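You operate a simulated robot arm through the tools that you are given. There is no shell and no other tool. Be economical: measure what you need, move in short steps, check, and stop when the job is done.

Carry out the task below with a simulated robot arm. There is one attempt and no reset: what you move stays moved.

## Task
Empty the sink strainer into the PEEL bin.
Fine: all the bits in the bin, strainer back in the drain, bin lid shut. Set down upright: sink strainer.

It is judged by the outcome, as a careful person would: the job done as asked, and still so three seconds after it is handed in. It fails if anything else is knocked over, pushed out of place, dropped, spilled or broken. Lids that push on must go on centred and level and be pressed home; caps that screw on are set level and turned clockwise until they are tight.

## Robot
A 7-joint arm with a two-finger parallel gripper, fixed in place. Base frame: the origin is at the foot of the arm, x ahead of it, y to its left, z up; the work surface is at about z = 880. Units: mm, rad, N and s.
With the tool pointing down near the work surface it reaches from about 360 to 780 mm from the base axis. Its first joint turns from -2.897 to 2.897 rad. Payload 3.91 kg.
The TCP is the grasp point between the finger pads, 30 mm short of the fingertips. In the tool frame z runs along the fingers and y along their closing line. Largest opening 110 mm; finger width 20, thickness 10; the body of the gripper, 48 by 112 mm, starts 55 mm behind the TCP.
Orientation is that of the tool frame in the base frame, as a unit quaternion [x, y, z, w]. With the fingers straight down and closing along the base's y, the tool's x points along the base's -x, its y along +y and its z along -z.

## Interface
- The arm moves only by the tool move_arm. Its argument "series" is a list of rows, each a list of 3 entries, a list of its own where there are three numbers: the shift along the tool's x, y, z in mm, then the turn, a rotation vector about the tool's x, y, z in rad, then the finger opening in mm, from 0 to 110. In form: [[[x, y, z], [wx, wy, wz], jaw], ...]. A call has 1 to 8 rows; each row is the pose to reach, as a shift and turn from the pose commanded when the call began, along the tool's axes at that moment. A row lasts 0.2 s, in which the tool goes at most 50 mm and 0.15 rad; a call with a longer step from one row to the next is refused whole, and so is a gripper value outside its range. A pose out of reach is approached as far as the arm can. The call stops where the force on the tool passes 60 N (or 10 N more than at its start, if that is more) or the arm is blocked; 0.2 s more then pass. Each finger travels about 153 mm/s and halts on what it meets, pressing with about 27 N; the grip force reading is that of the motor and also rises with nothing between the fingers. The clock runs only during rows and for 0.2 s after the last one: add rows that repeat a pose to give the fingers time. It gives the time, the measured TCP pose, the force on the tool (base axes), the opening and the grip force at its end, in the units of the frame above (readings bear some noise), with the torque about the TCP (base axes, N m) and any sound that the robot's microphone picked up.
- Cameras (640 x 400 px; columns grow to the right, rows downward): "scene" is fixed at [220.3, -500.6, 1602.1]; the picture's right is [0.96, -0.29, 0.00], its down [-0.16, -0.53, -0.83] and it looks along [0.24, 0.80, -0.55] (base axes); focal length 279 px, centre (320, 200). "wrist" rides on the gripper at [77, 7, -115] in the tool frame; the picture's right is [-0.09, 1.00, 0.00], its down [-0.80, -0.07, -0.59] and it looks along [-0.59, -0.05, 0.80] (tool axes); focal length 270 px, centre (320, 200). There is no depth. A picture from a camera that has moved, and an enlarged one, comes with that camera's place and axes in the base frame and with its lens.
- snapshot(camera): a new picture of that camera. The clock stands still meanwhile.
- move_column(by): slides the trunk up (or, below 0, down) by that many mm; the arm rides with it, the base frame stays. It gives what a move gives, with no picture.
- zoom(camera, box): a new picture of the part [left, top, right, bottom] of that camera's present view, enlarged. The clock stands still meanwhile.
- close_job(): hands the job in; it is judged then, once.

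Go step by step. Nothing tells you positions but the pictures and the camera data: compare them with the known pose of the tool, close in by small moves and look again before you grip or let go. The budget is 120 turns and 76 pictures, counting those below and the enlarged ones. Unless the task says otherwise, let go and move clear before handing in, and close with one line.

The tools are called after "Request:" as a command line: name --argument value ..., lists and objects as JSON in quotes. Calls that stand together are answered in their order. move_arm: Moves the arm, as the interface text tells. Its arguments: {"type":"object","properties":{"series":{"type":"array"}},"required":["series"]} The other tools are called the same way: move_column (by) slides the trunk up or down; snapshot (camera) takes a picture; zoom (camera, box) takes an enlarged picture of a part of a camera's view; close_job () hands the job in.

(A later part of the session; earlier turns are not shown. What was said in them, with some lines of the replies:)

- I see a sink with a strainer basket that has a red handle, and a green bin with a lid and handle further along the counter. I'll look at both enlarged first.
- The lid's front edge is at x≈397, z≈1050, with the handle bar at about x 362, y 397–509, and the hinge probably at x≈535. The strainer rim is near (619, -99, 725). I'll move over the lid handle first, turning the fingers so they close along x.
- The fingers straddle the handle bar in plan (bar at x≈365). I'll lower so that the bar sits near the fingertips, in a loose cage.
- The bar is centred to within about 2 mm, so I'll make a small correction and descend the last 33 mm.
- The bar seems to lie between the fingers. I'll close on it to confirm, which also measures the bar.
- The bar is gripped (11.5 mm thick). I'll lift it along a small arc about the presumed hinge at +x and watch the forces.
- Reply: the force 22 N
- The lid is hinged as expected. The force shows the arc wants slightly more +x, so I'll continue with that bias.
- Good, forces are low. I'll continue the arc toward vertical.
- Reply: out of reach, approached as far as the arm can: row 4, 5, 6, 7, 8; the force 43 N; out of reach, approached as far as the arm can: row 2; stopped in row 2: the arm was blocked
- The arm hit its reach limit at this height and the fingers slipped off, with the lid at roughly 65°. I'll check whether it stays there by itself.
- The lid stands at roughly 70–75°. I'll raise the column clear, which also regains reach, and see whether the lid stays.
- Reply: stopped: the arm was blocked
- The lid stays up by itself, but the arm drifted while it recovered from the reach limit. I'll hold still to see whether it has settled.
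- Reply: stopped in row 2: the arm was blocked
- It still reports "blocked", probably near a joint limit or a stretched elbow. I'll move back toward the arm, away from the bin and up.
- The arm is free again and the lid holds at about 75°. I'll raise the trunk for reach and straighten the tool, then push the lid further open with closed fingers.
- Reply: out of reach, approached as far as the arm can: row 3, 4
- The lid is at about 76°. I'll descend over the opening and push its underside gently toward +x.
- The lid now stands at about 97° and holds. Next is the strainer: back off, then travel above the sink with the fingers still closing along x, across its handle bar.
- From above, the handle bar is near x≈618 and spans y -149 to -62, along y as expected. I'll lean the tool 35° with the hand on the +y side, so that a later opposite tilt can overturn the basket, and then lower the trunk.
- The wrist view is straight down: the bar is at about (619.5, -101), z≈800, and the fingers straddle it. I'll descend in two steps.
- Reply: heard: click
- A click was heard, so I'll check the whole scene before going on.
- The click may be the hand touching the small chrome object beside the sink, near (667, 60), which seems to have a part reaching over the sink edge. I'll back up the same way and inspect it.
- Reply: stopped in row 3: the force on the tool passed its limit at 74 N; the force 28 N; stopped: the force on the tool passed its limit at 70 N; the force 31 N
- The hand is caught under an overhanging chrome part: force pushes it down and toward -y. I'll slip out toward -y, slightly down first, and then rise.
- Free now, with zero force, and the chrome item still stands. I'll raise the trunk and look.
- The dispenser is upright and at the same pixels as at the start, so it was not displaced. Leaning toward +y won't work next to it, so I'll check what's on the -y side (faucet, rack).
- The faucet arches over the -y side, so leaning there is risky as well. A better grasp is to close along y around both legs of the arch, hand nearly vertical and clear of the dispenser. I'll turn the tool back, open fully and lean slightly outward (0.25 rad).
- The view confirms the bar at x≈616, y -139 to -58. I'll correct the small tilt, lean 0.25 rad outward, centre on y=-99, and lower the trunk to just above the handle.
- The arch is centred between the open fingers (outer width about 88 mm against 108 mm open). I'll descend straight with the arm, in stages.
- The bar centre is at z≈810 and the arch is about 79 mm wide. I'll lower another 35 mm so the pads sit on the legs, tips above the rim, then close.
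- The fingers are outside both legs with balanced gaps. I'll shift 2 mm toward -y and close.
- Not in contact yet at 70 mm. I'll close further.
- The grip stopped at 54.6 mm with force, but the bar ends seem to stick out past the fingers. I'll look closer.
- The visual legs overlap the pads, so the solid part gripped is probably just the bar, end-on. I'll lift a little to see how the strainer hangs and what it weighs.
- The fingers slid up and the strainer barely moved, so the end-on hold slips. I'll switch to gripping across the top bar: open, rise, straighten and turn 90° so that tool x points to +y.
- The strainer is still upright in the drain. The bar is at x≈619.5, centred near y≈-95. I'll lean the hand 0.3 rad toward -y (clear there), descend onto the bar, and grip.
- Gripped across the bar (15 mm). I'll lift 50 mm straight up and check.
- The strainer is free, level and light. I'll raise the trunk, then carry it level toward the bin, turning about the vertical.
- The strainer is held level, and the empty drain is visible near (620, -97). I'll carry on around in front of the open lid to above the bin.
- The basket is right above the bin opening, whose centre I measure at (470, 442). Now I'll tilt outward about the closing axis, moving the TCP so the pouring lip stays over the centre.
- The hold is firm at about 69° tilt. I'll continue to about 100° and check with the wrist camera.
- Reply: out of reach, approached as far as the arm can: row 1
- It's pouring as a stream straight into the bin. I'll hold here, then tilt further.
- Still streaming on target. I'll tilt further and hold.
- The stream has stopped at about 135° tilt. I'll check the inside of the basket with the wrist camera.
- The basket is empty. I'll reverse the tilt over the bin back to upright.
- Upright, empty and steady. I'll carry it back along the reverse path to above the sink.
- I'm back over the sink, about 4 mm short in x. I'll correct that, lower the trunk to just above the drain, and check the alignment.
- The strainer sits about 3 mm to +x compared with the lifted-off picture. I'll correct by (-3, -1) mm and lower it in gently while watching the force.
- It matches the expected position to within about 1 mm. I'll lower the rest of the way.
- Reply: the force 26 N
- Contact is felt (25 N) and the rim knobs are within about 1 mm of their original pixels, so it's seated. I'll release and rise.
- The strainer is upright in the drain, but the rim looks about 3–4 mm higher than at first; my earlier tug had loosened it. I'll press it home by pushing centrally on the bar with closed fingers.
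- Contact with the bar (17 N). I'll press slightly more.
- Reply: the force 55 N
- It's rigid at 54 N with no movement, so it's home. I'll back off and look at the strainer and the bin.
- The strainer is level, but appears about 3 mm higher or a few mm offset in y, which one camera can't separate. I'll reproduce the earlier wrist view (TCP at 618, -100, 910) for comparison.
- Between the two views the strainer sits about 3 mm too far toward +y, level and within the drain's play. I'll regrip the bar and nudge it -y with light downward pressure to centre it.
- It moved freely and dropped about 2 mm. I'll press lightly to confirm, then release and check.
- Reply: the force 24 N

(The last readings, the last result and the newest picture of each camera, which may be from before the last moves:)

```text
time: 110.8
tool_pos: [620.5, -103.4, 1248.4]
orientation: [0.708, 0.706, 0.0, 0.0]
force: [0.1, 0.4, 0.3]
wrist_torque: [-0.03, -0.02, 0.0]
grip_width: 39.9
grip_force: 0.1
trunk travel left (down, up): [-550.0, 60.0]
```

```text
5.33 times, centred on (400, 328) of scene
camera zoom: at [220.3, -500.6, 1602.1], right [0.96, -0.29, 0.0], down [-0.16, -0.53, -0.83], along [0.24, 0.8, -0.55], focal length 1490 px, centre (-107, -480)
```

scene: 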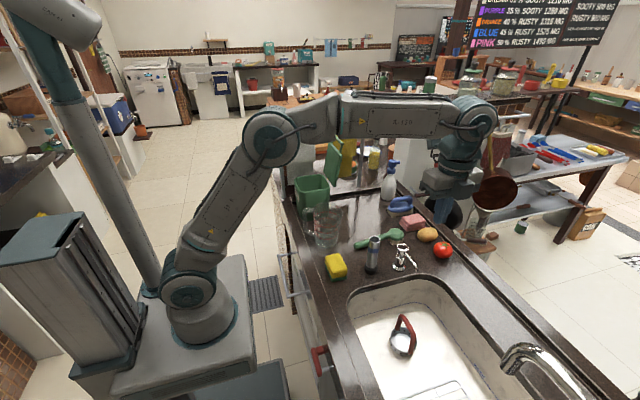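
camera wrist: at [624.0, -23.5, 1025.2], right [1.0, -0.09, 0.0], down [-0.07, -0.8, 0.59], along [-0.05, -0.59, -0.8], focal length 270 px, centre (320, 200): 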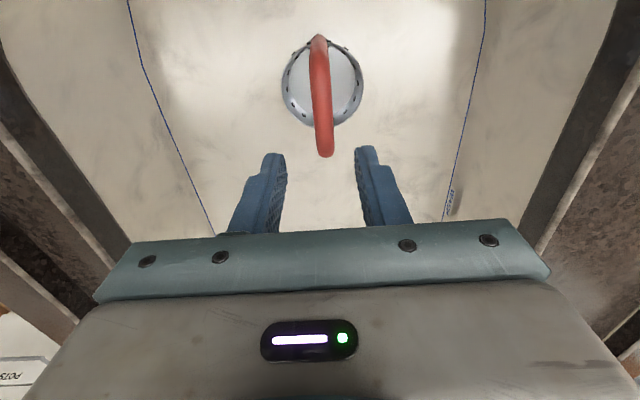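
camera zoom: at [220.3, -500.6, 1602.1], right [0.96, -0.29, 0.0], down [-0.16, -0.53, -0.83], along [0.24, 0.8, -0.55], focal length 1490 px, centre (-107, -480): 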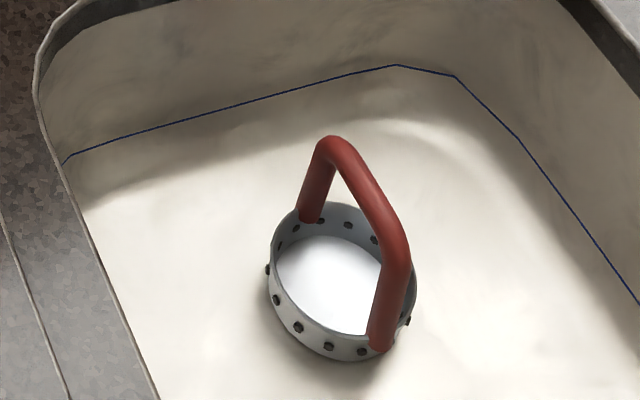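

The strainer is back within about 1.5 mm of its original place, upright and seated. Now the lid: it leans back at about 105°, so I'll bring closed fingers behind it on the +x side.

Request:
move_column --by 60

Request:
move_arm --series '[[[38, -2, 18], [0, 0, -0.15], 20], [[76, -4, 37], [0, 0, -0.3], 0], [[114, -6, 55], [0, 0, -0.45], 0], [[152, -8, 74], [0, 0, -0.6], 0], [[190, -10, 92], [0, 0, -0.75], 0], [[228, -12, 111], [0, 0, -0.9], 0], [[266, -14, 130], [0, 0, -1.05], 0], [[303, -15, 148], [0, 0, -1.2], 0]]'

Request:
move_arm --series '[[[14, 35, 0], [0, 0, -0.12], 0], [[27, 70, 0], [0, 0, -0.25], 0], [[41, 105, 0], [0, 0, -0.37], 0], [[52, 133, 0], [0, 0, -0.37], 0], [[52, 133, 0], [0, 0, -0.37], 0]]'

Request:
zoom --camera "scene" --box '[260, 80, 400, 240]'

```text
time: 111.8
tool_pos: [620.4, -104.5, 1308.6]
orientation: [0.707, 0.707, -0.001, 0.0]
force: [0.3, -0.2, -0.1]
wrist_torque: [0.0, -0.02, 0.0]
grip_width: 39.8
grip_force: 0.1
trunk travel left (down, up): [-610.0, 0.0]
```

```text
time: 113.6
tool_pos: [604.4, 199.0, 1160.6]
orientation: [0.183, 0.983, -0.001, 0.0]
force: [0.1, -0.4, -0.1]
wrist_torque: [0.0, 0.0, -0.01]
grip_width: 0.1
grip_force: 27.1
trunk travel left (down, up): [-610.0, 0.0]
```

```text
time: 114.8
tool_pos: [604.3, 341.4, 1157.8]
orientation: [0.001, 1.0, 0.001, 0.0]
force: [-0.6, 0.0, -0.1]
wrist_torque: [0.02, 0.02, -0.01]
grip_width: 0.0
grip_force: 27.4
trunk travel left (down, up): [-610.0, 0.0]
```

```text
2.50 times, centred on (330, 160) of scene
camera zoom: at [220.3, -500.6, 1602.1], right [0.96, -0.29, 0.0], down [-0.16, -0.53, -0.83], along [0.24, 0.8, -0.55], focal length 699 px, centre (295, 300)
```

zoom: 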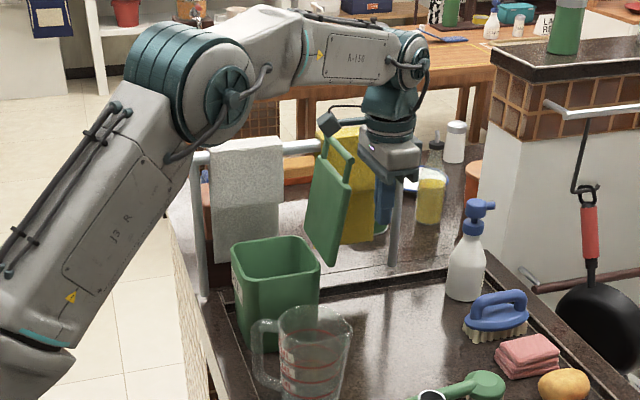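

The path is clear. I'll move in behind the lid, slightly higher, and push it toward -x past vertical.

Request:
move_arm --series '[[[0, 32, -10], [0, 0, 0], 0], [[0, 64, -20], [0, 0, 0], 0], [[20, 64, -20], [0, 0, 0], 0], [[40, 64, -20], [0, 0, 0], 0], [[58, 64, -20], [0, 0, 0], 0], [[76, 64, -20], [0, 0, 0], 0], [[94, 64, -20], [0, 0, 0], 0], [[110, 64, -20], [0, 0, 0], 0]]'

Request:
zoom --camera "scene" --box '[260, 80, 400, 240]'

```text
time: 116.6
tool_pos: [494.9, 403.5, 1181.1]
orientation: [0.0, 1.0, 0.0, 0.0]
force: [0.2, 0.1, -0.1]
wrist_torque: [0.0, 0.02, 0.01]
grip_width: 0.0
grip_force: 26.4
trunk travel left (down, up): [-610.0, 0.0]
```

```text
2.50 times, centred on (330, 160) of scene
camera zoom: at [220.3, -500.6, 1602.1], right [0.96, -0.29, 0.0], down [-0.16, -0.53, -0.83], along [0.24, 0.8, -0.55], focal length 699 px, centre (295, 300)
```

zoom: 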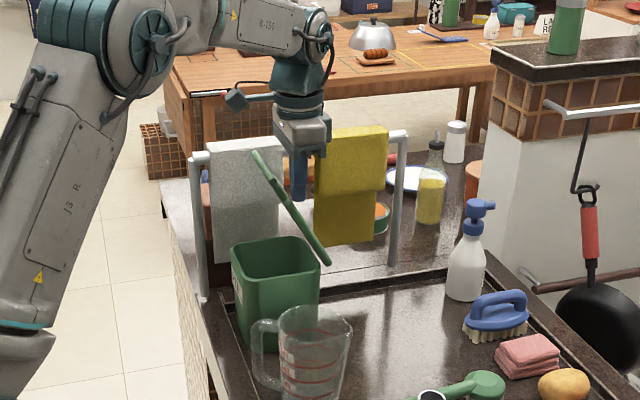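

The lid is now at about 55°. I'll follow it down with the fingertips on its top, moving toward the middle of the front edge.

Request:
move_arm --series '[[[20, 6, 14], [0, 0, 0], 0], [[40, 12, 32], [0, 0, 0], 0], [[55, 18, 50], [0, 0, 0], 0], [[63, 24, 66], [0, 0, 0], 0], [[68, 30, 78], [0, 0, 0], 0], [[70, 36, 88], [0, 0, 0], 0], [[70, 40, 94], [0, 0, 0], 0], [[70, 42, 97], [0, 0, 0], 0]]'

Request:
zoom --camera "scene" --box '[260, 80, 400, 240]'

```text
time: 118.4
tool_pos: [427.0, 447.4, 1084.0]
orientation: [0.001, 1.0, 0.0, 0.0]
force: [0.3, 0.3, -0.4]
wrist_torque: [-0.01, 0.0, 0.02]
grip_width: 0.0
grip_force: 26.7
trunk travel left (down, up): [-610.0, 0.0]
```

```text
2.50 times, centred on (330, 160) of scene
camera zoom: at [220.3, -500.6, 1602.1], right [0.96, -0.29, 0.0], down [-0.16, -0.53, -0.83], along [0.24, 0.8, -0.55], focal length 699 px, centre (295, 300)
```

zoom: 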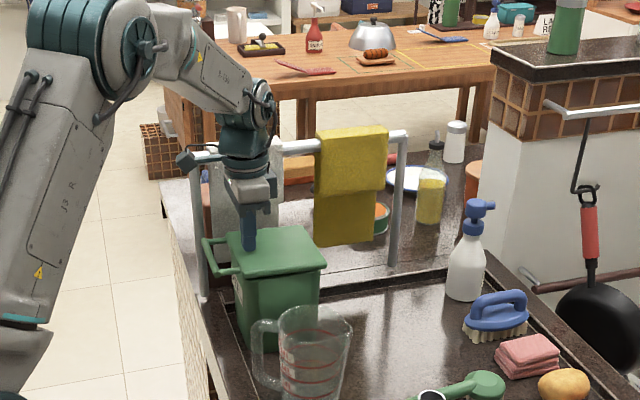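

The lid looks closed or nearly so. I'll press gently near the front edge to seat it.

Request:
move_arm --series '[[[0, 0, 3], [0, 0, 0], 0], [[0, 0, 6], [0, 0, 0], 0], [[0, 0, 8], [0, 0, 0], 0], [[0, 0, 10], [0, 0, 0], 0], [[0, 0, 10], [0, 0, 0], 0]]'

```text
time: 119.6
tool_pos: [425.6, 449.1, 1075.5]
orientation: [0.001, 1.0, 0.001, 0.002]
force: [2.7, 3.4, 17.3]
wrist_torque: [0.07, 0.0, -0.16]
grip_width: 0.2
grip_force: 26.7
trunk travel left (down, up): [-610.0, 0.0]
```

Firm contact (17 N), so the lid is shut. I'll move up and clear, then do a final check.

Request:
move_arm --series '[[[0, 0, -20], [0, 0, 0], 0], [[0, 0, -60], [0, 0, 0], 0], [[0, 0, -105], [0, 0, 0], 10], [[0, -40, -130], [0, 0, 0], 20], [[0, -85, -140], [0, 0, 0], 20], [[0, -130, -140], [0, 0, 0], 20], [[0, -175, -140], [0, 0, 0], 20], [[0, -175, -140], [0, 0, 0], 20]]'

Request:
snapshot --camera "scene"

Request:
zoom --camera "scene" --box '[260, 150, 420, 250]'

```text
time: 121.4
tool_pos: [424.6, 272.4, 1213.2]
orientation: [0.002, 1.0, -0.001, 0.0]
force: [-0.1, 0.0, -0.2]
wrist_torque: [-0.01, 0.0, 0.01]
grip_width: 19.9
grip_force: 0.2
trunk travel left (down, up): [-610.0, 0.0]
```

```text
4 pictures are left
```

scene: 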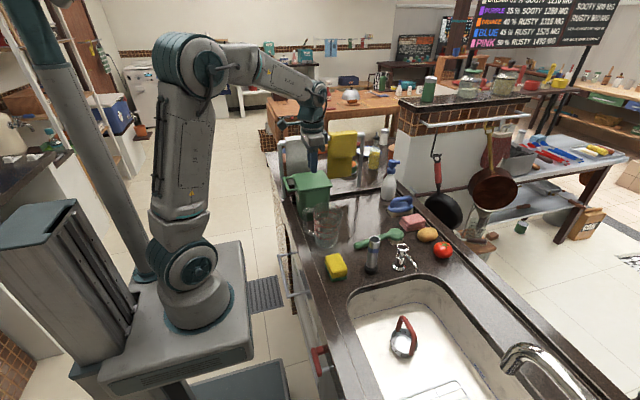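

```text
4.00 times, centred on (340, 200) of scene
camera zoom: at [220.3, -500.6, 1602.1], right [0.96, -0.29, 0.0], down [-0.16, -0.53, -0.83], along [0.24, 0.8, -0.55], focal length 1118 px, centre (240, 200)
```

zoom: 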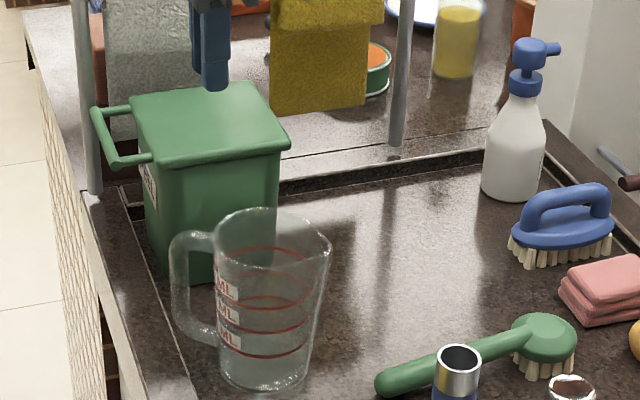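

The bin and its lid match the starting picture exactly. The strainer is upright in the drain and everything else is in place, so I'm handing in.

Request:
close_job

```text
The job is handed in.
```

I emptied the strainer into the PEEL bin, put it back upright in the drain, and shut the bin lid. The hand caught on the soap dispenser by the sink once, but the dispenser still matches its starting position in the pictures.
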